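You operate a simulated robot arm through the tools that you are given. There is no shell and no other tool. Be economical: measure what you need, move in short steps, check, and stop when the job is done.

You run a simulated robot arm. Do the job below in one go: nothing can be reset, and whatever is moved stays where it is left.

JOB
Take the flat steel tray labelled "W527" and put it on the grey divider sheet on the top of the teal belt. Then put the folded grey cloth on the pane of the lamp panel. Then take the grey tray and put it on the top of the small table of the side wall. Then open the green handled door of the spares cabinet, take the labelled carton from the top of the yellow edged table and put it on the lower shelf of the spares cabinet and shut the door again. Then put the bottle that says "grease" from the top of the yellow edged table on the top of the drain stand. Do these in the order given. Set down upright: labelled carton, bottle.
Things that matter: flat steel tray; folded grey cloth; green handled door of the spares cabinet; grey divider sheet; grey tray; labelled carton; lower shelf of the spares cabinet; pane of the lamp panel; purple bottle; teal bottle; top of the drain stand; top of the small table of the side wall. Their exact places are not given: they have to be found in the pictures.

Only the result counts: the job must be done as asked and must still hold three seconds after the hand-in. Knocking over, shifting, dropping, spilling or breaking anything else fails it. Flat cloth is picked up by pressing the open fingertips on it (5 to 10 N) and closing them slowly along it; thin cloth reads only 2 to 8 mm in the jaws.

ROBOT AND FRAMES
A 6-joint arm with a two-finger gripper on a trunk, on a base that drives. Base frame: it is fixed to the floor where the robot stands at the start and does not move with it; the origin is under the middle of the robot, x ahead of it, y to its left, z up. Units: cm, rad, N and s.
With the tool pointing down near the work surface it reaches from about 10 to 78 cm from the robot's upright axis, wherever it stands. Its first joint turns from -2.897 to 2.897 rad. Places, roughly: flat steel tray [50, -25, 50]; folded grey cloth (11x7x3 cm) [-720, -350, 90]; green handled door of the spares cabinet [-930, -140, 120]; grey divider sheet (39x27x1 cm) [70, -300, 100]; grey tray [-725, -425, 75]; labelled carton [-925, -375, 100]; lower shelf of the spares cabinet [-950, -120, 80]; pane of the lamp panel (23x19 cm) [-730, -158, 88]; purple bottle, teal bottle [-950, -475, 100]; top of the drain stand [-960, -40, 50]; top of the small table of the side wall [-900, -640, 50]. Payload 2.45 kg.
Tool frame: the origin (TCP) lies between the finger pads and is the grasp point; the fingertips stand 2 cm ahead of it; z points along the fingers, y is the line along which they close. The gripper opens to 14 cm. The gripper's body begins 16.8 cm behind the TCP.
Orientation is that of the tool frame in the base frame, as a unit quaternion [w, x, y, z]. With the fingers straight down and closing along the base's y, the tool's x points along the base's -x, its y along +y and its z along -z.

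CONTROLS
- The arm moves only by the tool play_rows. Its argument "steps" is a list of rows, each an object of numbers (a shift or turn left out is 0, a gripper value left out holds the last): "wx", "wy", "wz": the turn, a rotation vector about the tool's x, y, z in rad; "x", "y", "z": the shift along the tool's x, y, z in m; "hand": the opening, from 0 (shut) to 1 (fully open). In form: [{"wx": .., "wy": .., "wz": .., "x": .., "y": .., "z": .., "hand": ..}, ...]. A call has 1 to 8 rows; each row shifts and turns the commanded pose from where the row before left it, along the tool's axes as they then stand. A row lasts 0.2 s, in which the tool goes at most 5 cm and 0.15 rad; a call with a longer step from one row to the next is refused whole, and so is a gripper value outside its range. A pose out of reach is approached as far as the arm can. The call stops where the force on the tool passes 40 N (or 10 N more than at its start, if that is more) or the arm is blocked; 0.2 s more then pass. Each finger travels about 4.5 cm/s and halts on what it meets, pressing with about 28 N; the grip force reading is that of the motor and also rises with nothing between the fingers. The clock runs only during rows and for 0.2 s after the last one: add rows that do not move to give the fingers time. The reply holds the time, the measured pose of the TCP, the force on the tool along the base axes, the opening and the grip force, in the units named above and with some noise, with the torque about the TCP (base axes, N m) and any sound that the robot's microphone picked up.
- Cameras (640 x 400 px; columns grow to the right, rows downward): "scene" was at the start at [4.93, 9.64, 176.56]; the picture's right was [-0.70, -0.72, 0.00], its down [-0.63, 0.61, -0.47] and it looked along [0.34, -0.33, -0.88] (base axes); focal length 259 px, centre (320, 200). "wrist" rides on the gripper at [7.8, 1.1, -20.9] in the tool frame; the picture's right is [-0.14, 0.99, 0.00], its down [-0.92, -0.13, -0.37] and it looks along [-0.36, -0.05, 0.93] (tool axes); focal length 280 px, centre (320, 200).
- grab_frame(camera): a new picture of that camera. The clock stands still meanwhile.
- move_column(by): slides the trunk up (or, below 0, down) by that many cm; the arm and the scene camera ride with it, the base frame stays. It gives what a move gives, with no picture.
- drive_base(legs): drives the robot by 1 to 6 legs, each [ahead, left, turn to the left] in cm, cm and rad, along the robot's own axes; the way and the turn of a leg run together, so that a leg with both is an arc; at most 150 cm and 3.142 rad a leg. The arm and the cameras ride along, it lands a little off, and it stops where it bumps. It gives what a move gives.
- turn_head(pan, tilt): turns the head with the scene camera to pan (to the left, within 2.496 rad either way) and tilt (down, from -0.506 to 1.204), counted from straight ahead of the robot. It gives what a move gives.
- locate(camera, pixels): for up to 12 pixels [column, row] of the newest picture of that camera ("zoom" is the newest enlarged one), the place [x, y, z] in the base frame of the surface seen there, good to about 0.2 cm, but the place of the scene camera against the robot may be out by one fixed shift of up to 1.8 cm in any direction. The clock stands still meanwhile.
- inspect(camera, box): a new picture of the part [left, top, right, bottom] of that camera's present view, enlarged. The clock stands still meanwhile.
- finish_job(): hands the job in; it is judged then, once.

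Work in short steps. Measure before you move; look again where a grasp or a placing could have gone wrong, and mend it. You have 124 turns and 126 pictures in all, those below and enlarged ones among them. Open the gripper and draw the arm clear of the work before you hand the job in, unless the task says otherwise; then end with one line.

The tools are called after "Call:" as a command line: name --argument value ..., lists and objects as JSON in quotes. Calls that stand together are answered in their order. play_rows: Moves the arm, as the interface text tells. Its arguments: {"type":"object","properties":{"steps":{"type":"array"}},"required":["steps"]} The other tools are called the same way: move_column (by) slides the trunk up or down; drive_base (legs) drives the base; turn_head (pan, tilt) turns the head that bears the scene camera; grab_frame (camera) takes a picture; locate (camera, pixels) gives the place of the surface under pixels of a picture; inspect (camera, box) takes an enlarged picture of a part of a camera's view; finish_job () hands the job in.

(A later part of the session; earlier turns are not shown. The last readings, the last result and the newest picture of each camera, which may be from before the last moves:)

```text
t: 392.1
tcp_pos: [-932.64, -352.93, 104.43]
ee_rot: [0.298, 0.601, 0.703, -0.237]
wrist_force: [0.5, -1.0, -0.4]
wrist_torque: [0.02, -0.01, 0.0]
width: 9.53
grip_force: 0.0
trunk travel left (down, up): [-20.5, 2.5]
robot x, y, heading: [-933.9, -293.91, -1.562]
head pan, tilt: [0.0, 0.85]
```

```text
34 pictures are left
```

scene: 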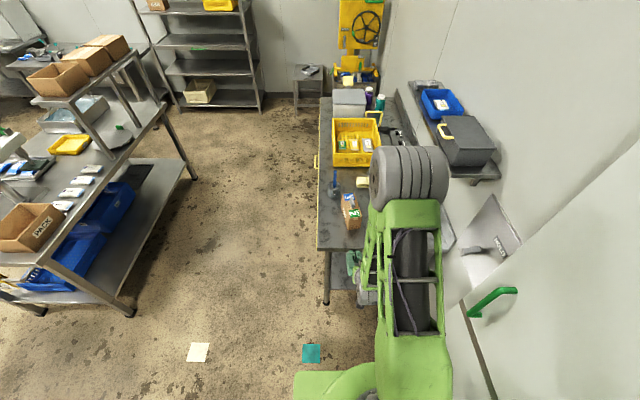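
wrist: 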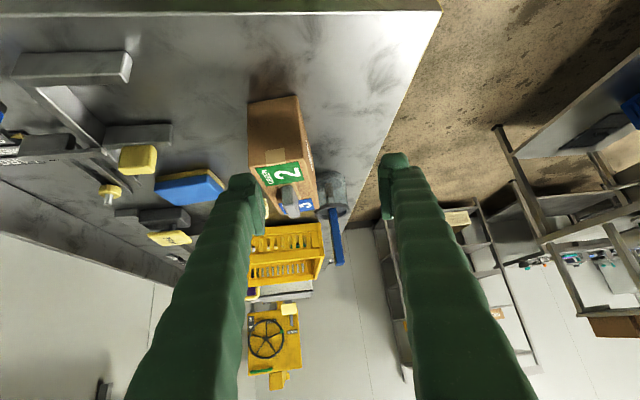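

The carton's end face is at (278,130). I measure its corners.

Call:
locate --camera "wrist" --pixels '[[252, 108], [296, 99], [255, 164], [302, 157], [278, 130], [317, 195], [285, 170], [313, 175], [292, 205], [335, 195], [265, 80]]'

```text
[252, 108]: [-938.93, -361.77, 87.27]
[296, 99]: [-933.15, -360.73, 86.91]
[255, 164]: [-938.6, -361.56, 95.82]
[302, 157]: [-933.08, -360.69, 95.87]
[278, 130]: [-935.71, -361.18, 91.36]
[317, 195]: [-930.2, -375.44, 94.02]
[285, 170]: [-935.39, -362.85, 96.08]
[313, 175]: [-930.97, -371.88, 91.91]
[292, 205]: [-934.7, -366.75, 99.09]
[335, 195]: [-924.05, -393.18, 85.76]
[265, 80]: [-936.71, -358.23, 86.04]
```

Carton end centre (-936,-361.2), 6 cm thick, z 86–96. I shift -5.1 cm along tool y and go in 17 cm along the tool, then look.

Call:
play_rows --steps '[{"y": -0.0253, "x": -0.0025}, {"y": -0.0253, "x": -0.0025}, {"z": 0.045}, {"z": 0.045}, {"z": 0.04}, {"z": 0.03}, {}]'

Call:
grab_frame --camera "wrist"

```text
t: 393.8
tcp_pos: [-935.33, -365.35, 93.28]
ee_rot: [0.299, 0.601, 0.702, -0.237]
wrist_force: [-0.5, 0.5, 0.1]
wrist_torque: [-0.02, 0.03, -0.02]
width: 9.51
grip_force: 0.0
trunk travel left (down, up): [-20.5, 2.5]
robot x, y, heading: [-933.77, -294.03, -1.563]
head pan, tilt: [0.0, 0.85]
```

```text
33 pictures are left
```

wrist: 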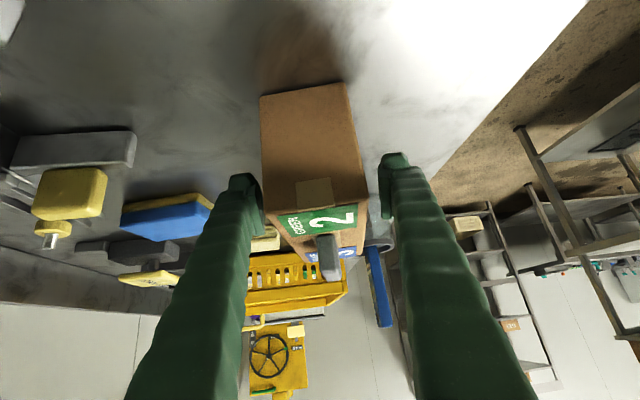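

The fingers straddle the carton. I advance 2.5 cm, close and lift 3 cm straight up (base z = -0.70 tool x, -0.71 tool z).

Call:
play_rows --steps '[{"z": 0.025}, {"hand": 0.5}, {"hand": 0.4}, {"hand": 0.3}, {"hand": 0.2}, {}, {}]'

Call:
play_rows --steps '[{"x": -0.0105, "z": -0.0107}, {"x": -0.014, "z": -0.0142}, {}, {}]'

Call:
grab_frame --camera "wrist"

```text
t: 395.4
tcp_pos: [-935.04, -366.85, 91.66]
ee_rot: [0.299, 0.601, 0.702, -0.238]
wrist_force: [-0.5, 1.0, 0.3]
wrist_torque: [0.05, 0.15, 0.11]
width: 7.25
grip_force: 28.6
trunk travel left (down, up): [-20.5, 2.5]
robot x, y, heading: [-933.63, -294.08, -1.56]
head pan, tilt: [0.0, 0.85]
```

```text
t: 396.4
tcp_pos: [-935.1, -366.94, 95.18]
ee_rot: [0.298, 0.6, 0.703, -0.236]
wrist_force: [-0.4, 0.3, -3.5]
wrist_torque: [0.1, 0.03, -0.02]
width: 7.25
grip_force: 28.4
trunk travel left (down, up): [-20.5, 2.5]
robot x, y, heading: [-933.82, -294.03, -1.566]
head pan, tilt: [0.0, 0.85]
```

```text
32 pictures are left
```

wrist: 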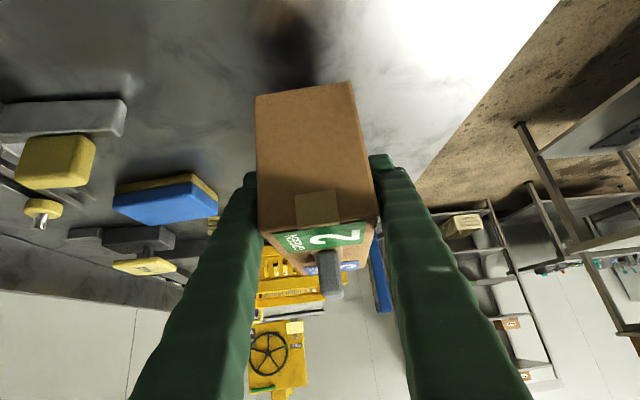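

The carton is held (3.5 N). I lift and retract, then drive: back, sideways to x≈-835, turn right to face +y, go to y≈-135 past the door, and turn left to face the cabinet.

Call:
play_rows --steps '[{"z": -0.0458, "x": -0.0105, "y": 0.005}, {"z": -0.0458, "x": -0.0105, "y": 0.005}, {"z": -0.0458, "x": -0.0105, "y": 0.005}, {"z": -0.0458, "x": -0.0105, "y": 0.005}, {}]'

Call:
drive_base --legs '[[-18, 0, 0], [0, 99, 0], [0, 0, -1.578], [0, 0, -1.578], [141, 0, 0]]'

Call:
turn_head --pan 0.9 --tilt 0.6

Call:
grab_frame --camera "scene"

```text
t: 397.6
tcp_pos: [-935.25, -356.97, 110.87]
ee_rot: [0.298, 0.602, 0.703, -0.236]
wrist_force: [0.2, -0.1, -4.3]
wrist_torque: [0.09, 0.02, 0.01]
width: 7.26
grip_force: 28.0
trunk travel left (down, up): [-20.5, 2.5]
robot x, y, heading: [-933.7, -293.98, -1.561]
head pan, tilt: [0.0, 0.85]
```

```text
t: 422.0
tcp_pos: [-832.88, -71.07, 111.0]
ee_rot: [-0.238, 0.7, -0.604, -0.297]
wrist_force: [0.5, 0.6, -3.8]
wrist_torque: [-0.09, -0.02, -0.03]
width: 7.21
grip_force: 27.7
trunk travel left (down, up): [-20.5, 2.5]
robot x, y, heading: [-835.14, -134.4, 1.573]
head pan, tilt: [0.0, 0.85]
```

```text
t: 423.2
tcp_pos: [-832.73, -71.18, 110.94]
ee_rot: [-0.238, 0.7, -0.604, -0.297]
wrist_force: [-0.5, 0.4, -3.4]
wrist_torque: [-0.05, -0.04, 0.0]
width: 7.21
grip_force: 27.9
trunk travel left (down, up): [-20.5, 2.5]
robot x, y, heading: [-834.9, -133.54, 1.57]
head pan, tilt: [0.901, 0.6]
```

```text
31 pictures are left
```

scene: 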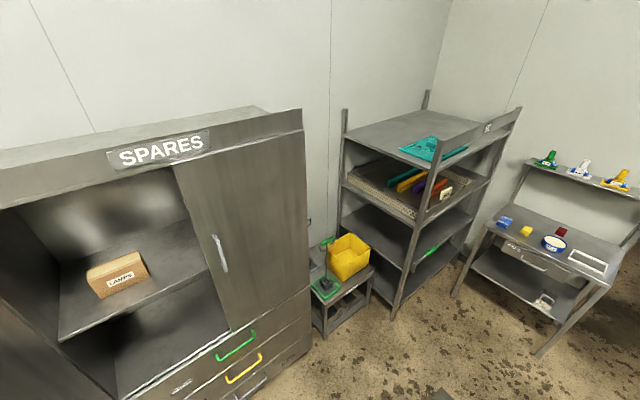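

From here I also check the drain stand (340,285) and the shelf edges.

Call:
inspect --camera "scene" --box '[290, 220, 400, 340]'

Call:
locate --camera "scene" --pixels '[[60, 338], [200, 270], [150, 300], [110, 390], [225, 330], [170, 345], [115, 320], [115, 285], [347, 260], [325, 288], [355, 285], [318, 255]]'

```text
3.33 times, centred on (345, 280) of scene
```

zoom: 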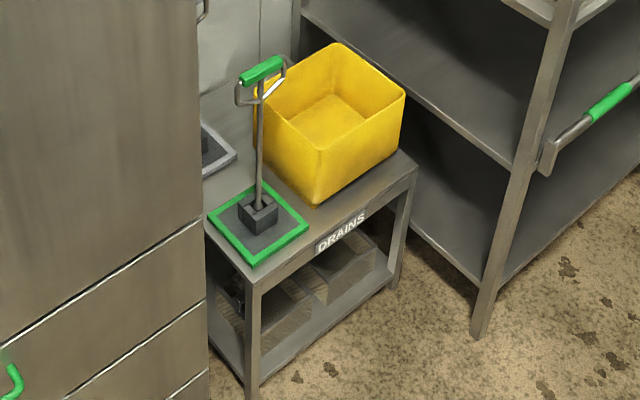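

```text
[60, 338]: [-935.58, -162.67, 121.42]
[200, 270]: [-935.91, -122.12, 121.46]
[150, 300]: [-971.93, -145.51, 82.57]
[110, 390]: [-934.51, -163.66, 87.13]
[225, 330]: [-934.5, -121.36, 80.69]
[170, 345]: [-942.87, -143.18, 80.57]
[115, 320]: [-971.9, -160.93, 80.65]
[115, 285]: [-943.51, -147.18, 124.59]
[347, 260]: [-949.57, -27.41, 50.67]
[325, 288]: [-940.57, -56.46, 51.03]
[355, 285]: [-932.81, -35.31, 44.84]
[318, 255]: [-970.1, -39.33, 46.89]
```

Lower shelf z≈80.6, upper shelf edge at (-935.6, z 121), left wall y≈-163. I turn so that the carton points along -x, and sidestep left 18 cm, then lower the arm.

Call:
drive_base --legs '[[0, 0, 1.388], [0, 18, 0]]'

Call:
play_rows --steps '[{"x": 0.03, "z": 0.0305}, {"x": 0.03, "z": 0.0305}, {"x": 0.03, "z": 0.0305}, {"x": 0.03, "z": 0.0305}, {"x": 0.03, "z": 0.0305}, {}]'

Call:
grab_frame --camera "wrist"

Call:
turn_head --pan 0.15 --tilt 0.75

Call:
grab_frame --camera "scene"

```text
t: 428.8
tcp_pos: [-899.66, -138.49, 110.98]
ee_rot: [0.008, 0.925, -0.013, -0.381]
wrist_force: [0.6, -0.1, -3.5]
wrist_torque: [-0.01, -0.09, -0.03]
width: 7.23
grip_force: 27.7
trunk travel left (down, up): [-20.5, 2.5]
robot x, y, heading: [-838.17, -151.56, 2.971]
head pan, tilt: [0.901, 0.6]
```

```text
t: 430.2
tcp_pos: [-899.74, -138.89, 89.58]
ee_rot: [0.007, 0.924, -0.014, -0.381]
wrist_force: [-0.2, -0.3, -3.1]
wrist_torque: [-0.01, -0.08, -0.04]
width: 7.19
grip_force: 28.0
trunk travel left (down, up): [-20.5, 2.5]
robot x, y, heading: [-838.31, -151.44, 2.969]
head pan, tilt: [0.901, 0.6]
```

```text
29 pictures are left
```

wrist: 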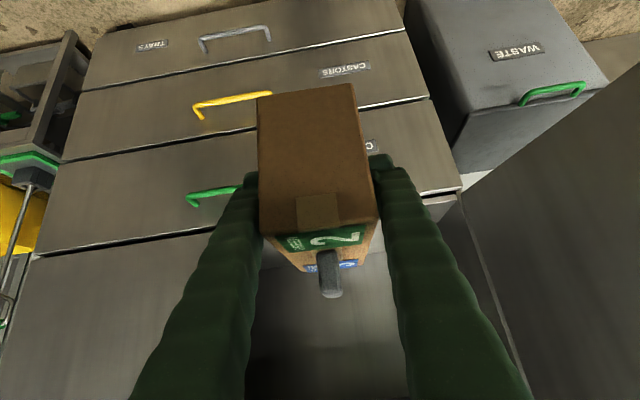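

```text
t: 431.3
tcp_pos: [-899.6, -138.9, 89.47]
ee_rot: [0.009, 0.925, -0.014, -0.38]
wrist_force: [0.4, -0.3, -3.1]
wrist_torque: [0.0, -0.09, 0.02]
width: 7.24
grip_force: 28.2
trunk travel left (down, up): [-20.5, 2.5]
robot x, y, heading: [-838.34, -151.86, 2.968]
head pan, tilt: [0.15, 0.75]
```

```text
28 pictures are left
```

scene: 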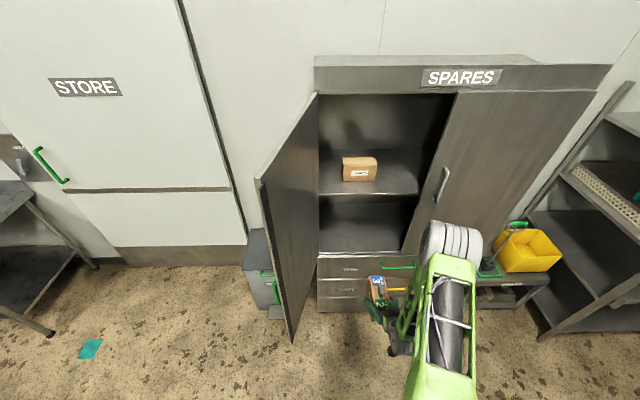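

I check the carton's attitude before inserting it.

Call:
locate --camera "wrist" --pixels '[[260, 100], [350, 88], [263, 225], [372, 215], [350, 238], [440, 205], [440, 192]]'

```text
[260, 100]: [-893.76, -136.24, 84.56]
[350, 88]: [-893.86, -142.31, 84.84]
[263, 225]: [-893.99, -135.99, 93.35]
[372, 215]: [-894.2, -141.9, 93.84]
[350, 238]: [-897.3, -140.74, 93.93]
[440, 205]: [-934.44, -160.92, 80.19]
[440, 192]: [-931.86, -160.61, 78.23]
```

The carton is upright with its bottom at z≈84.1 (shelf 80.6). I drive 22 cm straight toward -x and then extend the arm another 22 cm into the shelf.

Call:
drive_base --legs '[[21.7, 3.8, 0]]'

Call:
play_rows --steps '[{"x": -0.031, "z": 0.031}, {"x": -0.031, "z": 0.031}, {"x": -0.031, "z": 0.031}, {"x": -0.031, "z": 0.031}, {"x": -0.031, "z": 0.031}, {}]'

Call:
grab_frame --camera "wrist"

Call:
grab_frame --camera "scene"

```text
t: 433.0
tcp_pos: [-921.89, -138.82, 89.45]
ee_rot: [0.009, 0.925, -0.013, -0.38]
wrist_force: [-0.7, 0.5, -3.9]
wrist_torque: [-0.01, -0.06, 0.01]
width: 7.2
grip_force: 27.5
trunk travel left (down, up): [-20.5, 2.5]
robot x, y, heading: [-860.42, -151.93, 2.967]
head pan, tilt: [0.15, 0.75]
```

```text
t: 434.4
tcp_pos: [-943.88, -138.41, 89.44]
ee_rot: [0.009, 0.925, -0.013, -0.381]
wrist_force: [0.1, -0.2, -2.9]
wrist_torque: [0.02, -0.06, 0.02]
width: 7.21
grip_force: 27.9
trunk travel left (down, up): [-20.5, 2.5]
robot x, y, heading: [-860.19, -151.73, 2.966]
head pan, tilt: [0.15, 0.75]
```

```text
27 pictures are left
```

wrist: 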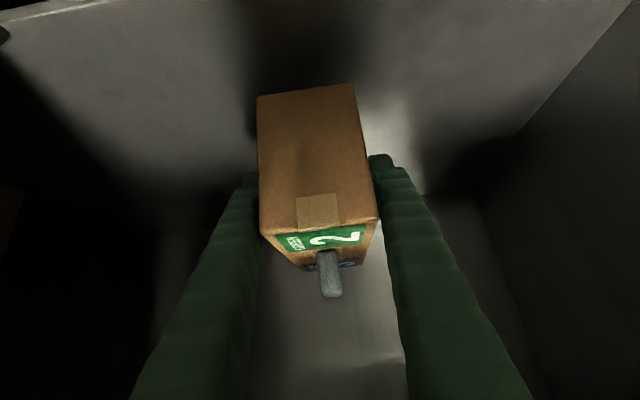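

```text
26 pictures are left
```

scene: 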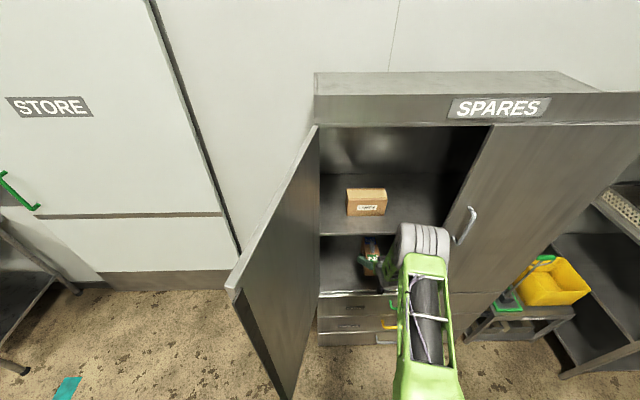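

The carton is inside with room on all sides. I lower about 3.4 cm in small steps to contact.

Call:
play_rows --steps '[{"x": 0.014, "z": 0.0142}, {"x": 0.0056, "z": 0.0057}, {"x": 0.0021, "z": 0.0021}, {"x": 0.0014, "z": 0.0014}, {}]'

Call:
grab_frame --camera "wrist"

Call:
locate --camera "wrist" --pixels '[[262, 103], [350, 92], [305, 75], [200, 60], [305, 160], [430, 100]]'

```text
t: 435.6
tcp_pos: [-943.7, -138.54, 86.09]
ee_rot: [0.008, 0.925, -0.013, -0.381]
wrist_force: [0.0, 0.6, -2.9]
wrist_torque: [-0.03, -0.09, 0.0]
width: 7.23
grip_force: 28.2
trunk travel left (down, up): [-20.5, 2.5]
robot x, y, heading: [-860.3, -151.49, 2.97]
head pan, tilt: [0.15, 0.75]
```

```text
25 pictures are left
```

wrist: 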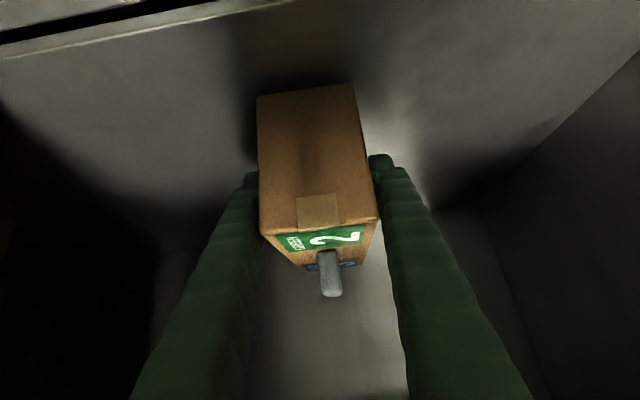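

```text
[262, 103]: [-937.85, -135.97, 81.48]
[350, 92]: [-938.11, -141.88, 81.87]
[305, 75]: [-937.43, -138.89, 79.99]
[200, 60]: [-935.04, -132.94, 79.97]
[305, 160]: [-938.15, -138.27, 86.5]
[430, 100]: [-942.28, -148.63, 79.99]
```

The shelf is at z=80.0 by the wrist camera and the carton bottom about 80.9, so I lower 0.9 cm more and watch the force.

Call:
play_rows --steps '[{"x": 0.0035, "z": 0.0035}, {"x": 0.0014, "z": 0.0014}, {"x": 0.0011, "z": 0.0011}, {}]'

```text
t: 436.6
tcp_pos: [-943.79, -138.59, 85.69]
ee_rot: [0.007, 0.924, -0.013, -0.383]
wrist_force: [3.2, -2.0, 18.2]
wrist_torque: [0.63, -0.48, 0.08]
width: 7.23
grip_force: 28.1
trunk travel left (down, up): [-20.5, 2.5]
robot x, y, heading: [-860.26, -151.69, 2.972]
head pan, tilt: [0.15, 0.75]
```

Contact felt (18 N). I ease up 0.3 cm, open, and withdraw along the tool.

Call:
play_rows --steps '[{"x": -0.002, "z": -0.002}, {"hand": 0.6}, {"hand": 0.68}, {}, {}, {"z": -0.03}, {"z": -0.04}, {"z": -0.04}]'

Call:
play_rows --steps '[{"z": -0.04}, {"z": -0.04}, {"z": -0.04}, {"hand": 0}, {}, {}]'

Call:
grab_frame --camera "wrist"

```text
t: 438.4
tcp_pos: [-935.88, -138.52, 93.44]
ee_rot: [0.008, 0.924, -0.013, -0.382]
wrist_force: [-0.5, 0.4, -0.3]
wrist_torque: [-0.01, 0.06, -0.01]
width: 9.52
grip_force: 0.1
trunk travel left (down, up): [-20.5, 2.5]
robot x, y, heading: [-860.13, -151.55, 2.97]
head pan, tilt: [0.15, 0.75]
```

```text
t: 439.8
tcp_pos: [-927.61, -138.35, 101.86]
ee_rot: [0.008, 0.925, -0.014, -0.38]
wrist_force: [0.9, 0.5, 0.5]
wrist_torque: [0.01, -0.02, -0.03]
width: 2.45
grip_force: 0.1
trunk travel left (down, up): [-20.5, 2.5]
robot x, y, heading: [-860.02, -151.34, 2.968]
head pan, tilt: [0.15, 0.75]
```

```text
24 pictures are left
```

wrist: 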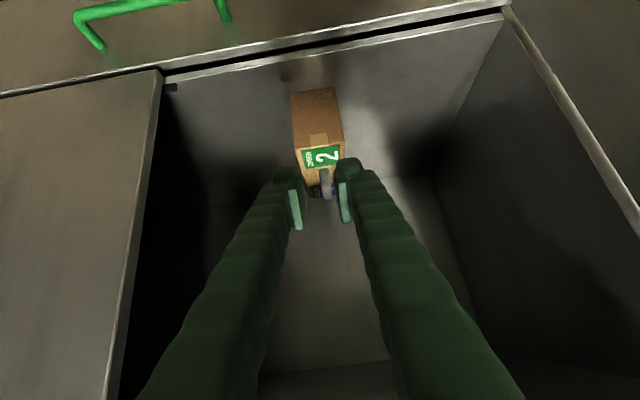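

The carton stands on the lower shelf. Now to shut the door I retract, drive back and right to about (-832,-135), and measure the door's free edge for a pinch grip.

Call:
play_rows --steps '[{"x": 0.031, "z": -0.031}, {"x": 0.031, "z": -0.031}, {"x": 0.031, "z": -0.031}, {"x": 0.031, "z": -0.031}, {"x": 0.031, "z": -0.031}, {}]'

Call:
drive_base --legs '[[-24.7, -21.1, 0]]'

Call:
turn_head --pan 0.6 --tilt 0.6

Call:
grab_frame --camera "scene"

```text
t: 441.2
tcp_pos: [-909.88, -136.04, 98.68]
ee_rot: [0.009, 0.925, -0.012, -0.381]
wrist_force: [0.2, -0.5, -0.8]
wrist_torque: [0.03, -0.03, 0.02]
width: 0.01
grip_force: 28.1
out of reach, approached as far as the arm can: row 4, 5
trunk travel left (down, up): [-20.5, 2.5]
robot x, y, heading: [-860.32, -151.5, 2.965]
head pan, tilt: [0.15, 0.75]
```

```text
t: 443.7
tcp_pos: [-881.85, -119.45, 98.59]
ee_rot: [0.009, 0.925, -0.013, -0.38]
wrist_force: [-0.2, 0.4, 0.5]
wrist_torque: [0.01, 0.04, 0.01]
width: 0.01
grip_force: 28.4
trunk travel left (down, up): [-20.5, 2.5]
robot x, y, heading: [-832.31, -134.65, 2.966]
head pan, tilt: [0.15, 0.75]
```

```text
t: 444.6
tcp_pos: [-881.98, -119.48, 98.65]
ee_rot: [0.01, 0.925, -0.013, -0.381]
wrist_force: [-0.6, -0.2, 0.5]
wrist_torque: [0.0, -0.02, -0.05]
width: 0.0
grip_force: 27.8
trunk travel left (down, up): [-20.5, 2.5]
robot x, y, heading: [-832.25, -134.88, 2.969]
head pan, tilt: [0.6, 0.6]
```

```text
23 pictures are left
```

scene: 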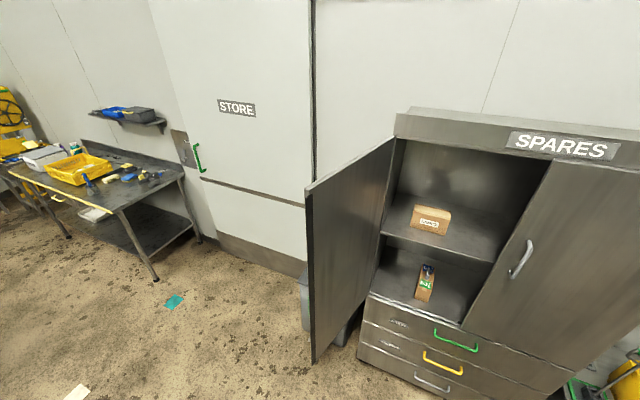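

The door's free edge is at column ~310 (rows 190–360). I measure it.

Call:
locate --camera "scene" --pixels '[[309, 200], [310, 240], [311, 280], [306, 240], [316, 280], [350, 250], [385, 200], [380, 280]]'

```text
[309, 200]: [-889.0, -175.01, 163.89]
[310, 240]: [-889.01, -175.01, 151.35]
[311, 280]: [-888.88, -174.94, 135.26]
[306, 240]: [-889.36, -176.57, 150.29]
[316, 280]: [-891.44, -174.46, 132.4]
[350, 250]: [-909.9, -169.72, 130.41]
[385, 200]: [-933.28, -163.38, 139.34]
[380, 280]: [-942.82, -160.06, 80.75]
```

Edge centre is (-889.2,-175.8), door 105° open. I raise to z≈125, move along -y in front of the edge, yaw -0.256 rad and open the fingers, then check with the wrist camera.

Call:
play_rows --steps '[{"z": -0.04, "x": -0.0212, "hand": 0.5}, {"z": -0.04, "x": -0.0212}, {"z": -0.04, "x": -0.0212}, {"z": -0.04, "x": -0.0212}, {"z": -0.04, "x": -0.0212}, {"z": -0.04, "x": -0.0212}, {"y": 0.049}, {"y": 0.049}]'

Call:
play_rows --steps '[{"y": 0.049}, {"y": 0.049}, {"y": 0.049}, {"y": 0.049}, {"y": 0.049}, {"y": 0.049}, {"y": 0.049}, {"y": 0.049}]'

Call:
play_rows --steps '[{"y": 0.049}, {"y": 0.049}, {"wx": 0.06, "wz": 0.061}, {"wx": 0.06, "wz": 0.061}, {"wx": 0.06, "wz": 0.061}, {}]'

Call:
grab_frame --camera "wrist"

```text
t: 446.4
tcp_pos: [-886.86, -117.86, 122.94]
ee_rot: [0.01, 0.925, -0.013, -0.379]
wrist_force: [0.6, 0.3, 0.3]
wrist_torque: [0.04, -0.02, -0.03]
width: 7.01
grip_force: 0.1
out of reach, approached as far as the arm can: row 1, 2, 3, 4, 5, 6, 7, 8
trunk travel left (down, up): [-20.5, 2.5]
robot x, y, heading: [-832.09, -135.24, 2.968]
head pan, tilt: [0.6, 0.6]
```

```text
t: 448.2
tcp_pos: [-891.75, -155.69, 124.95]
ee_rot: [0.009, 0.925, -0.012, -0.38]
wrist_force: [-0.1, 0.3, -0.7]
wrist_torque: [-0.01, -0.04, -0.03]
width: 7.0
grip_force: 0.0
out of reach, approached as far as the arm can: row 1, 2, 3
trunk travel left (down, up): [-20.5, 2.5]
robot x, y, heading: [-832.08, -134.93, 2.971]
head pan, tilt: [0.6, 0.6]
```

```text
t: 449.6
tcp_pos: [-891.75, -165.36, 125.38]
ee_rot: [-0.039, 0.916, -0.132, -0.376]
wrist_force: [0.1, 0.7, 0.2]
wrist_torque: [0.02, 0.0, 0.01]
width: 7.02
grip_force: 0.0
trunk travel left (down, up): [-20.5, 2.5]
robot x, y, heading: [-832.27, -135.1, 2.971]
head pan, tilt: [0.6, 0.6]
```

```text
22 pictures are left
```

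wrist: 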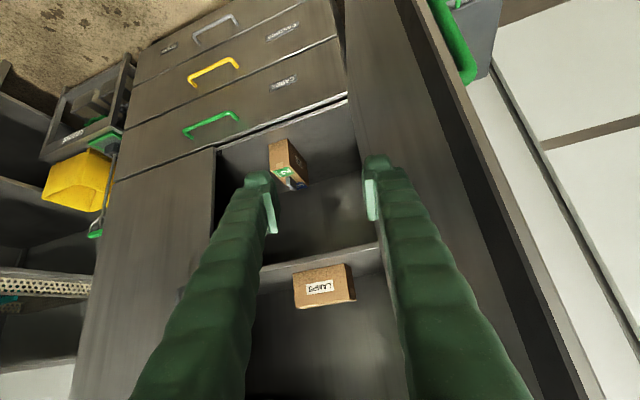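

The arm could not fold as far as asked; the hand is beside the door's inner face. I use the base: 12 cm back, 13 cm left, so the fingers stand in front of the edge, then check.

Call:
drive_base --legs '[[-11.8, -2.0, 0], [-2.2, 12.7, 0]]'

Call:
grab_frame --camera "wrist"

```text
t: 452.2
tcp_pos: [-879.87, -178.49, 125.29]
ee_rot: [-0.039, 0.917, -0.131, -0.375]
wrist_force: [-0.4, 0.1, -0.2]
wrist_torque: [0.06, 0.0, -0.03]
width: 7.0
grip_force: 0.1
trunk travel left (down, up): [-20.5, 2.5]
robot x, y, heading: [-820.35, -148.03, 2.965]
head pan, tilt: [0.6, 0.6]
```

```text
21 pictures are left
```

wrist: 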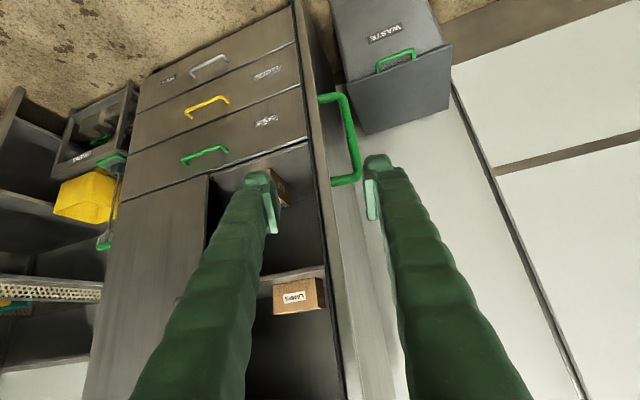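

The door edge lies between the fingers (col ~335). I drive in 11 cm and close on the edge.

Call:
drive_base --legs '[[11.2, -1.0, 0]]'

Call:
play_rows --steps '[{"hand": 0.3}, {"hand": 0.1}, {"hand": 0.0}, {}, {}, {}]'

Call:
grab_frame --camera "wrist"

```text
t: 453.4
tcp_pos: [-890.64, -175.36, 125.23]
ee_rot: [-0.038, 0.917, -0.132, -0.374]
wrist_force: [-0.5, -0.1, 0.3]
wrist_torque: [0.0, -0.07, -0.02]
width: 6.98
grip_force: 0.0
trunk travel left (down, up): [-20.5, 2.5]
robot x, y, heading: [-831.12, -145.19, 2.969]
head pan, tilt: [0.6, 0.6]
```

```text
t: 454.8
tcp_pos: [-890.53, -175.44, 125.35]
ee_rot: [-0.04, 0.917, -0.132, -0.375]
wrist_force: [0.2, -2.0, 0.4]
wrist_torque: [0.67, -0.16, 0.69]
width: 1.56
grip_force: 41.9
trunk travel left (down, up): [-20.5, 2.5]
robot x, y, heading: [-830.9, -144.98, 2.967]
head pan, tilt: [0.6, 0.6]
```

```text
20 pictures are left
```

wrist: 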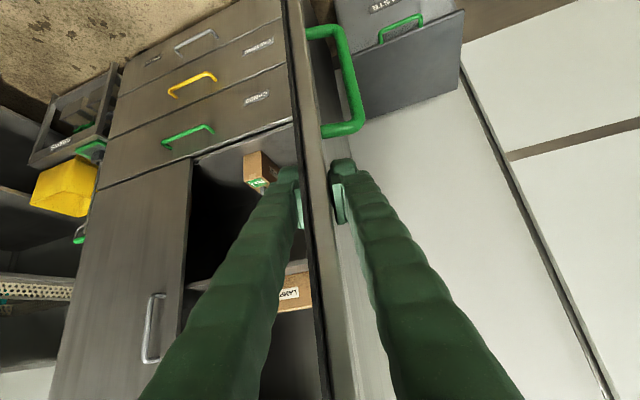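

The edge is gripped (1.6 cm). To have arm range for the swing I release, drive 11 cm back along the door's line while the arm re-extends 11 cm, and grip again.

Call:
play_rows --steps '[{"hand": 0.3}, {"hand": 0.35}, {}, {}]'

Call:
drive_base --legs '[[-10.9, 1.0, 0]]'

Call:
play_rows --steps '[{"z": 0.026, "x": -0.026}, {"z": 0.026, "x": -0.026}, {"z": 0.026, "x": -0.026}, {}, {"hand": 0.1}, {"hand": 0.0}, {}, {}]'

```text
t: 455.8
tcp_pos: [-890.57, -175.54, 125.41]
ee_rot: [-0.038, 0.917, -0.131, -0.376]
wrist_force: [-0.1, 1.0, 0.1]
wrist_torque: [0.0, -0.01, -0.02]
width: 4.9
grip_force: 0.0
trunk travel left (down, up): [-20.5, 2.5]
robot x, y, heading: [-831.18, -145.23, 2.968]
head pan, tilt: [0.6, 0.6]
```

```text
t: 457.0
tcp_pos: [-879.83, -178.31, 125.55]
ee_rot: [-0.039, 0.916, -0.131, -0.377]
wrist_force: [1.3, -0.5, 0.0]
wrist_torque: [0.0, 0.04, 0.02]
width: 4.91
grip_force: 0.1
trunk travel left (down, up): [-20.5, 2.5]
robot x, y, heading: [-820.31, -147.9, 2.967]
head pan, tilt: [0.6, 0.6]
```

```text
t: 458.8
tcp_pos: [-890.68, -175.32, 125.25]
ee_rot: [-0.039, 0.916, -0.131, -0.376]
wrist_force: [-4.2, -1.2, 0.4]
wrist_torque: [0.62, -0.2, 0.62]
width: 1.54
grip_force: 40.8
trunk travel left (down, up): [-20.5, 2.5]
robot x, y, heading: [-820.39, -147.98, 2.965]
head pan, tilt: [0.6, 0.6]
```

Gripped again with more arm range. I swing the door toward shut along its arc (radius 42.5 cm), 0.08 rad a row.

Call:
play_rows --steps '[{"y": -0.034, "z": 0.001, "x": -0.001, "wx": -0.056, "wz": -0.057}, {"y": -0.034, "z": 0.001, "x": -0.001, "wx": -0.056, "wz": -0.057}, {"y": -0.034, "z": 0.001, "x": -0.001, "wx": -0.056, "wz": -0.057}, {"y": -0.034, "z": 0.001, "x": -0.001, "wx": -0.056, "wz": -0.057}]'

Call:
play_rows --steps '[{"y": -0.034, "z": 0.001, "x": -0.001, "wx": -0.056, "wz": -0.057}, {"y": -0.034, "z": 0.001, "x": -0.001, "wx": -0.056, "wz": -0.057}, {"y": -0.034, "z": 0.001, "x": -0.001, "wx": -0.056, "wz": -0.057}, {"y": -0.034, "z": 0.001, "x": -0.001, "wx": -0.056, "wz": -0.057}]'

Call:
grab_frame --camera "scene"

```text
t: 459.8
tcp_pos: [-889.17, -161.71, 125.11]
ee_rot: [0.021, 0.923, 0.016, -0.384]
wrist_force: [-8.5, -1.2, 23.4]
wrist_torque: [0.73, -0.29, 0.52]
width: 1.54
grip_force: 41.3
trunk travel left (down, up): [-20.5, 2.5]
robot x, y, heading: [-820.09, -147.63, 2.974]
head pan, tilt: [0.6, 0.6]
```

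```text
t: 460.8
tcp_pos: [-892.18, -148.55, 124.81]
ee_rot: [0.082, 0.907, 0.162, -0.381]
wrist_force: [-6.8, -4.2, 15.9]
wrist_torque: [0.27, 0.98, 0.56]
width: 1.55
grip_force: 41.5
trunk travel left (down, up): [-20.5, 2.5]
robot x, y, heading: [-820.09, -147.94, 2.974]
head pan, tilt: [0.6, 0.6]
```

```text
19 pictures are left
```

scene: 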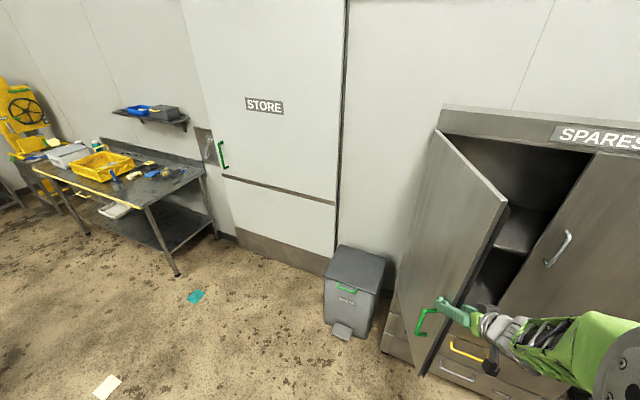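

The door is at ~68°. I continue the swing another 0.4 rad.

Call:
play_rows --steps '[{"y": -0.034, "z": -0.001, "x": -0.003, "wx": -0.056, "wz": -0.057}, {"y": -0.034, "z": 0.001, "x": -0.001, "wx": -0.056, "wz": -0.057}, {"y": -0.034, "z": 0.001, "x": -0.001, "wx": -0.056, "wz": -0.057}, {"y": -0.034, "z": 0.001, "x": -0.001, "wx": -0.056, "wz": -0.057}]'

Call:
play_rows --steps '[{"y": -0.034, "z": 0.001, "x": -0.001, "wx": -0.056, "wz": -0.057}, {"y": -0.034, "z": 0.001, "x": -0.001, "wx": -0.056, "wz": -0.057}, {}]'

Call:
grab_frame --camera "scene"

```text
t: 461.8
tcp_pos: [-898.94, -137.02, 124.7]
ee_rot: [0.138, 0.868, 0.307, -0.365]
wrist_force: [-19.4, -16.8, 25.8]
wrist_torque: [0.15, 0.84, 0.66]
width: 1.57
grip_force: 40.9
trunk travel left (down, up): [-20.5, 2.5]
robot x, y, heading: [-820.24, -147.91, 2.968]
head pan, tilt: [0.6, 0.6]
```

```text
t: 462.6
tcp_pos: [-903.4, -132.29, 124.72]
ee_rot: [0.166, 0.84, 0.376, -0.355]
wrist_force: [-14.3, -19.6, 25.6]
wrist_torque: [0.21, 0.39, 0.5]
width: 1.52
grip_force: 41.1
trunk travel left (down, up): [-20.5, 2.5]
robot x, y, heading: [-820.82, -148.24, 2.968]
head pan, tilt: [0.6, 0.6]
```

```text
18 pictures are left
```

scene: 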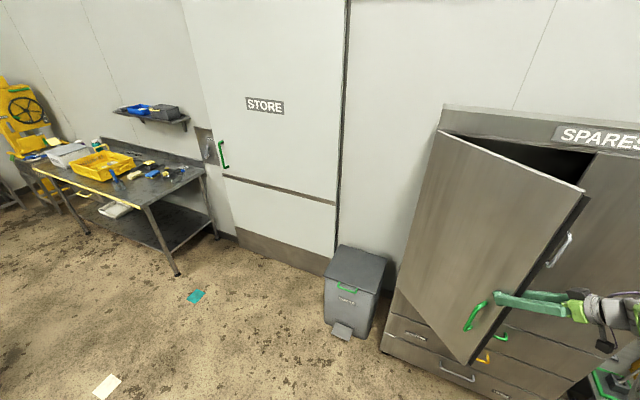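

The door is at ~40°. I release, retreat from the edge, and bring the closed hand around in front of the door's outer face.

Call:
play_rows --steps '[{"hand": 0.3}, {"hand": 0.35}, {"z": -0.002, "x": -0.002}, {"z": -0.028, "x": 0.028}, {"z": -0.028, "x": 0.028}, {}]'

Call:
play_rows --steps '[{"hand": 0.0, "z": -0.0025, "x": 0.0025, "y": 0.023, "wx": 0.077, "wz": 0.078}, {"z": -0.0043, "x": 0.0043, "y": 0.0225, "wx": 0.077, "wz": 0.078}, {"z": -0.006, "x": 0.006, "y": 0.0217, "wx": 0.077, "wz": 0.078}, {"z": -0.0076, "x": 0.0076, "y": 0.0206, "wx": 0.077, "wz": 0.078}, {"z": -0.0092, "x": 0.0092, "y": 0.0193, "wx": 0.077, "wz": 0.078}, {"z": -0.0107, "x": 0.0107, "y": 0.0178, "wx": 0.077, "wz": 0.078}, {"z": -0.012, "x": 0.012, "y": 0.016, "wx": 0.077, "wz": 0.078}, {"z": -0.0132, "x": 0.0132, "y": 0.014, "wx": 0.077, "wz": 0.078}]'

Call:
grab_frame --camera "wrist"

```text
t: 464.0
tcp_pos: [-898.1, -125.96, 124.48]
ee_rot: [0.166, 0.841, 0.376, -0.352]
wrist_force: [-0.6, -0.1, 0.4]
wrist_torque: [0.02, -0.03, -0.01]
width: 4.89
grip_force: 0.0
trunk travel left (down, up): [-20.5, 2.5]
robot x, y, heading: [-820.08, -147.61, 2.966]
head pan, tilt: [0.6, 0.6]
```

```text
t: 465.8
tcp_pos: [-882.47, -136.2, 124.71]
ee_rot: [0.005, 0.925, -0.018, -0.381]
wrist_force: [-0.3, -0.8, 0.0]
wrist_torque: [0.06, 0.0, 0.02]
width: 0.02
grip_force: 28.0
trunk travel left (down, up): [-20.5, 2.5]
robot x, y, heading: [-820.35, -147.75, 2.973]
head pan, tilt: [0.6, 0.6]
```

```text
17 pictures are left
```

wrist: 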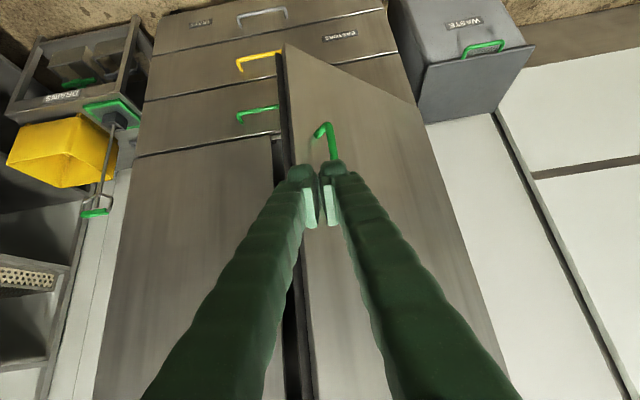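

Now the closed hand is in front of the door above the handle. I drive 18 cm ahead (straight -x), then push with the arm.

Call:
drive_base --legs '[[17.7, 3.0, 0]]'

Call:
play_rows --steps '[{"x": -0.021, "z": 0.021}, {"x": -0.021, "z": 0.021}, {"x": -0.021, "z": 0.021}, {"x": -0.021, "z": 0.021}, {"x": -0.021, "z": 0.021}, {"x": -0.021, "z": 0.021}, {"x": -0.021, "z": 0.021}, {"x": -0.021, "z": 0.021}]'

Call:
grab_frame --camera "wrist"

```text
t: 467.3
tcp_pos: [-900.43, -136.04, 124.56]
ee_rot: [0.005, 0.925, -0.019, -0.38]
wrist_force: [-0.5, 0.8, -1.1]
wrist_torque: [0.02, -0.04, 0.0]
width: 0.0
grip_force: 27.7
trunk travel left (down, up): [-20.5, 2.5]
robot x, y, heading: [-838.36, -148.32, 2.972]
head pan, tilt: [0.6, 0.6]
```

```text
t: 469.1
tcp_pos: [-924.1, -135.35, 124.56]
ee_rot: [0.005, 0.925, -0.019, -0.38]
wrist_force: [-0.5, 0.5, -0.5]
wrist_torque: [0.0, 0.01, 0.01]
width: 0.01
grip_force: 27.9
trunk travel left (down, up): [-20.5, 2.5]
robot x, y, heading: [-838.03, -148.03, 2.969]
head pan, tilt: [0.6, 0.6]
```

```text
16 pictures are left
```

wrist: 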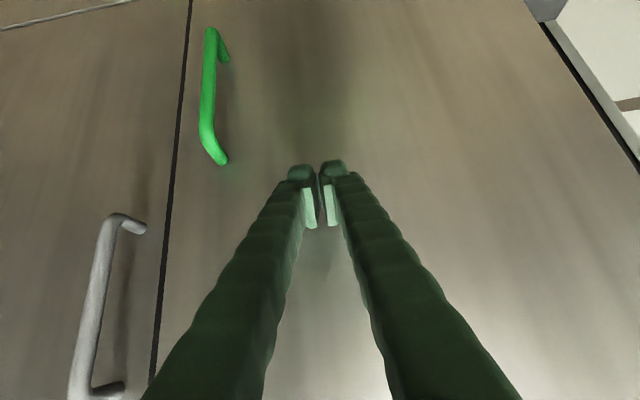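

The door is nearly shut. I push on in small steps till the force rises.

Call:
play_rows --steps '[{"x": -0.01, "z": 0.01}, {"x": -0.01, "z": 0.01}, {"x": -0.007, "z": 0.007}, {"x": -0.005, "z": 0.005}, {"x": -0.004, "z": 0.004}, {"x": -0.004, "z": 0.004}, {"x": -0.004, "z": 0.004}]'

Call:
locate --camera "wrist" --pixels '[[160, 200], [190, 200], [250, 150], [450, 150], [150, 160]]'

```text
t: 470.3
tcp_pos: [-928.33, -135.15, 124.45]
ee_rot: [0.008, 0.926, -0.018, -0.377]
wrist_force: [24.5, -1.7, 11.4]
wrist_torque: [-0.21, 0.32, 0.25]
width: 0.01
grip_force: 29.4
trunk travel left (down, up): [-20.5, 2.5]
robot x, y, heading: [-838.0, -147.75, 2.968]
head pan, tilt: [0.6, 0.6]
stopped in row 6: the force on the tool passed its limit at 45 N (the readings are from after the stop); the commanded pose is now the measured one
```

```text
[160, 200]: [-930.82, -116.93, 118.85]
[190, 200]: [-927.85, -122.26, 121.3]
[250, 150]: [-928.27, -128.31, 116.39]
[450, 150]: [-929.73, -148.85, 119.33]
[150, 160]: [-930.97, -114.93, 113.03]
```

45 N of resistance: the door is against its stop. I retract 12 cm and verify that it is flush.

Call:
play_rows --steps '[{"x": 0.03, "z": -0.03}, {"x": 0.03, "z": -0.03}, {"x": 0.03, "z": -0.03}, {}]'

Call:
grab_frame --camera "wrist"

Call:
locate --camera "wrist" --pixels '[[220, 150], [260, 140], [450, 150], [180, 150], [290, 100]]'

```text
t: 471.3
tcp_pos: [-916.26, -135.33, 124.22]
ee_rot: [0.006, 0.926, -0.019, -0.376]
wrist_force: [-0.4, 0.1, 0.0]
wrist_torque: [-0.02, -0.05, 0.0]
width: 0.0
grip_force: 28.9
trunk travel left (down, up): [-20.5, 2.5]
robot x, y, heading: [-838.37, -148.04, 2.963]
head pan, tilt: [0.6, 0.6]
```

```text
15 pictures are left
```

wrist: 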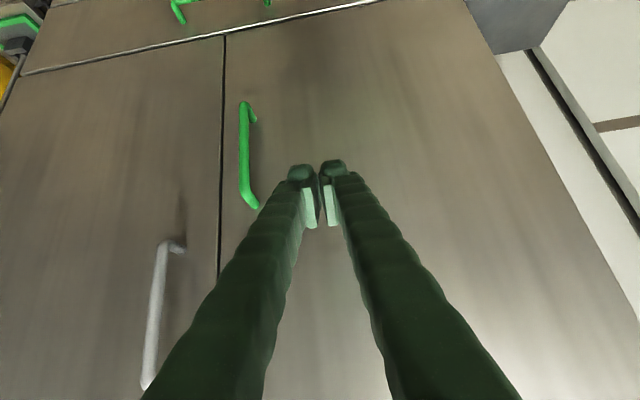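

```text
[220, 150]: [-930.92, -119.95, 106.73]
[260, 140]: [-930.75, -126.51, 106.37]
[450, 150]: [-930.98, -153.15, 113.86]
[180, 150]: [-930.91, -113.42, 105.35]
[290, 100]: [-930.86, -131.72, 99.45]
```

Both doors are flush at x≈-930.9: shut. Next the bottle: I retract a little, square up to heading π, and drive along to y≈-488 in front of the yellow-edged table.

Call:
play_rows --steps '[{"x": 0.03, "z": -0.03}, {"x": 0.03, "z": -0.03}, {"x": 0.03, "z": -0.03}, {}]'

Call:
drive_base --legs '[[0, 0, 0.178], [0, 115, 0], [0, 115, 0], [0, 110, 0]]'

Call:
turn_head --pan 0.0 --tilt 0.7

Call:
grab_frame --camera "scene"

```text
t: 472.3
tcp_pos: [-903.52, -135.86, 124.36]
ee_rot: [0.007, 0.926, -0.018, -0.377]
wrist_force: [-0.6, -0.6, 0.3]
wrist_torque: [0.02, -0.02, 0.0]
width: 0.01
grip_force: 29.7
trunk travel left (down, up): [-20.5, 2.5]
robot x, y, heading: [-838.46, -147.37, 2.967]
head pan, tilt: [0.6, 0.6]
```

```text
t: 502.9
tcp_pos: [-905.97, -487.17, 124.61]
ee_rot: [0.038, 0.924, 0.06, -0.375]
wrist_force: [0.3, -0.6, -0.2]
wrist_torque: [-0.03, -0.02, 0.01]
width: 0.0
grip_force: 29.2
trunk travel left (down, up): [-20.5, 2.5]
robot x, y, heading: [-839.88, -487.99, 3.137]
head pan, tilt: [0.6, 0.6]
```

```text
t: 503.9
tcp_pos: [-905.96, -487.2, 124.43]
ee_rot: [0.038, 0.924, 0.059, -0.375]
wrist_force: [-0.5, -0.4, -0.6]
wrist_torque: [0.0, -0.05, 0.0]
width: 0.0
grip_force: 29.6
trunk travel left (down, up): [-20.5, 2.5]
robot x, y, heading: [-839.73, -487.97, 3.135]
head pan, tilt: [0.0, 0.7]
```

```text
14 pictures are left
```

scene: 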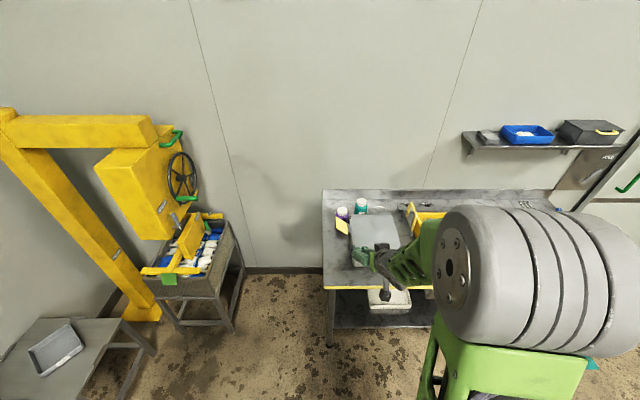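

I enlarge the bottles to read the labels and measure them.

Call:
inspect --camera "scene" --box '[320, 185, 400, 265]'

Call:
locate --camera "zoom" --pixels '[[180, 130], [180, 170], [320, 110], [325, 150], [190, 230], [240, 190], [260, 300], [120, 250], [330, 230], [110, 350], [130, 60], [215, 165]]'

```text
5.00 times, centred on (360, 225) of scene
```

zoom: 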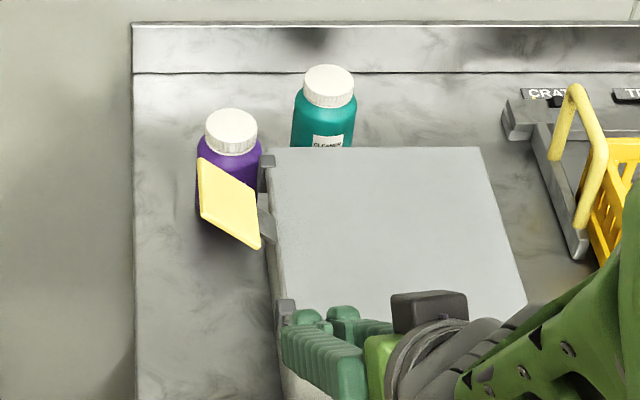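

```text
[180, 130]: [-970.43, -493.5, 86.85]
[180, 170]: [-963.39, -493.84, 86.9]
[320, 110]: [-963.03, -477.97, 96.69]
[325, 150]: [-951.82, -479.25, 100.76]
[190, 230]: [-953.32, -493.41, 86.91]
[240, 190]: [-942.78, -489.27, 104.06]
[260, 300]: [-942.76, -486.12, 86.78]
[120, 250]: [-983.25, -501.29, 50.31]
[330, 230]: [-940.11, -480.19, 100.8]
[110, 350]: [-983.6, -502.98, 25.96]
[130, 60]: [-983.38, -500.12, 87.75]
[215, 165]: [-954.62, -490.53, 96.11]
```

The teal bottle says CLEANER, so the purple one (centre ≈(-957,-490)) is the grease. I drive 42 cm ahead, square the yaw, and pitch the hand to ~72° down with the fingers opened to 11 cm.

Call:
drive_base --legs '[[42, 0, 0.005]]'

Call:
play_rows --steps '[{"wx": 0.058, "wz": 0.059, "hand": 0.78}, {"wx": 0.058, "wz": 0.059}, {"wy": 0.1175}, {"wy": 0.1175}, {"wy": 0.1175}, {"wy": 0.1175}, {}, {}]'

Call:
grab_frame --camera "wrist"

```text
t: 506.4
tcp_pos: [-948.08, -487.23, 124.39]
ee_rot: [0.04, 0.924, 0.061, -0.375]
wrist_force: [-0.4, -0.3, -0.7]
wrist_torque: [0.02, -0.03, -0.02]
width: 0.0
grip_force: 29.4
trunk travel left (down, up): [-20.5, 2.5]
robot x, y, heading: [-881.54, -488.06, 3.144]
head pan, tilt: [0.0, 0.7]
```

```text
t: 508.2
tcp_pos: [-948.03, -487.69, 124.38]
ee_rot: [0.011, 0.989, -0.013, -0.148]
wrist_force: [-0.1, 0.5, 0.0]
wrist_torque: [-0.03, 0.0, 0.0]
width: 10.91
grip_force: 0.0
out of reach, approached as far as the arm can: row 3
trunk travel left (down, up): [-20.5, 2.5]
robot x, y, heading: [-881.85, -487.36, 3.136]
head pan, tilt: [0.0, 0.7]
```

```text
12 pictures are left
```

wrist: 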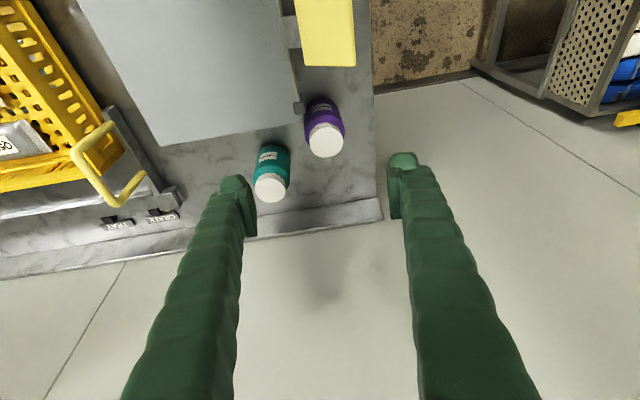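

The purple bottle's lid is at (325,140). I measure it, the case's corner and the teal bottle.

Call:
locate --camera "wrist" --pixels '[[326, 142], [308, 143], [343, 138], [326, 155], [270, 188], [285, 182], [298, 107], [340, 115], [307, 115], [355, 150], [330, 60], [303, 130]]'

Call:
inspect --camera "wrist" --box '[240, 60, 400, 220]'

```text
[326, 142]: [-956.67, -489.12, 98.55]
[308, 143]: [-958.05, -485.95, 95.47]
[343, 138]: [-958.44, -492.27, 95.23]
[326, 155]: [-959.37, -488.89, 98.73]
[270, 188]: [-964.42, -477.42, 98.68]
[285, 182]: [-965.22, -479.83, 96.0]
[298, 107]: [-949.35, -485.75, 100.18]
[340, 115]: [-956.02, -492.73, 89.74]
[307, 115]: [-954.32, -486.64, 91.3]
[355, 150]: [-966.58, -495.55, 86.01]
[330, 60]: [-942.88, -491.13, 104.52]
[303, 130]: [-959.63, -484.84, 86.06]
```

```text
2.50 times, centred on (320, 140) of wrist
```

zoom: 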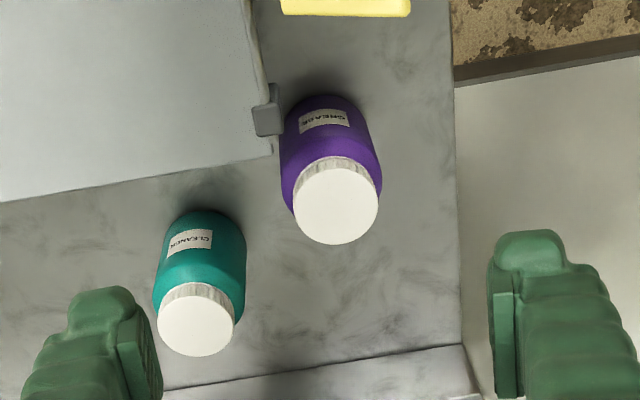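

The label reads GREASE. Bottle centre ≈(-957.4,-489.2), lid top 98.6. I shift 1.7 cm along tool y, narrow to 9.5 cm, and go 27 cm along the tool.

Call:
play_rows --steps '[{"y": 0.017, "hand": 0.68}, {"z": 0.045}, {"z": 0.045}, {"z": 0.045}, {"z": 0.045}, {"z": 0.045}, {"z": 0.045}, {}]'

Call:
grab_frame --camera "wrist"

```text
t: 510.1
tcp_pos: [-955.97, -489.65, 98.77]
ee_rot: [0.011, 0.989, -0.012, -0.15]
wrist_force: [0.1, 0.2, -0.4]
wrist_torque: [0.0, 0.01, -0.01]
width: 9.52
grip_force: 0.0
trunk travel left (down, up): [-20.5, 2.5]
robot x, y, heading: [-881.57, -488.17, 3.136]
head pan, tilt: [0.0, 0.7]
```

```text
10 pictures are left
```

wrist: 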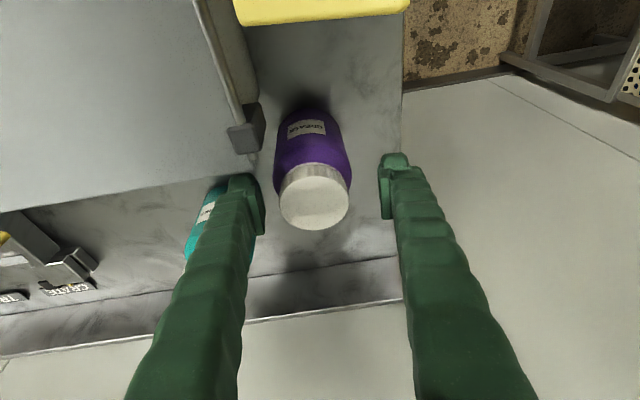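

Well aligned. I go 5.3 cm further, close, and lift 4 cm to check.

Call:
play_rows --steps '[{"z": 0.035}, {"z": 0.018}, {"hand": 0.5}, {"hand": 0.4}, {"hand": 0.3}, {}, {}, {}]'

Call:
play_rows --steps '[{"z": -0.019, "x": -0.006}, {"z": -0.029, "x": -0.009}, {}]'

Call:
grab_frame --camera "wrist"

```text
t: 511.9
tcp_pos: [-957.53, -489.83, 93.71]
ee_rot: [0.011, 0.989, -0.013, -0.148]
wrist_force: [-1.9, 2.1, 2.1]
wrist_torque: [-0.07, -0.02, -0.01]
width: 7.66
grip_force: 28.6
trunk travel left (down, up): [-20.5, 2.5]
robot x, y, heading: [-881.97, -487.52, 3.139]
head pan, tilt: [0.0, 0.7]
```

```text
t: 512.6
tcp_pos: [-957.65, -489.67, 98.57]
ee_rot: [0.011, 0.989, -0.012, -0.147]
wrist_force: [-0.4, -1.0, -4.1]
wrist_torque: [-0.02, 0.04, -0.02]
width: 7.66
grip_force: 27.6
trunk travel left (down, up): [-20.5, 2.5]
robot x, y, heading: [-882.17, -487.71, 3.141]
head pan, tilt: [0.0, 0.7]
```

```text
9 pictures are left
```

wrist: 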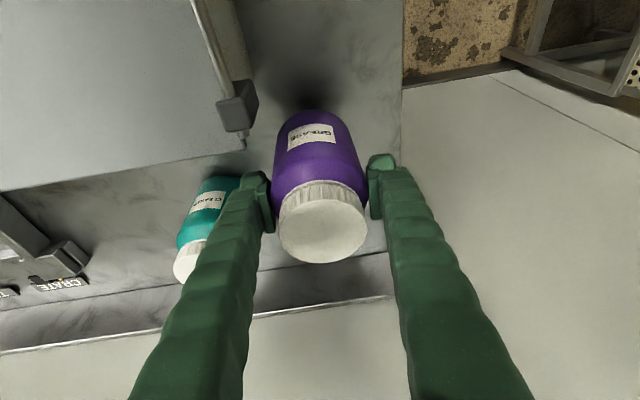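

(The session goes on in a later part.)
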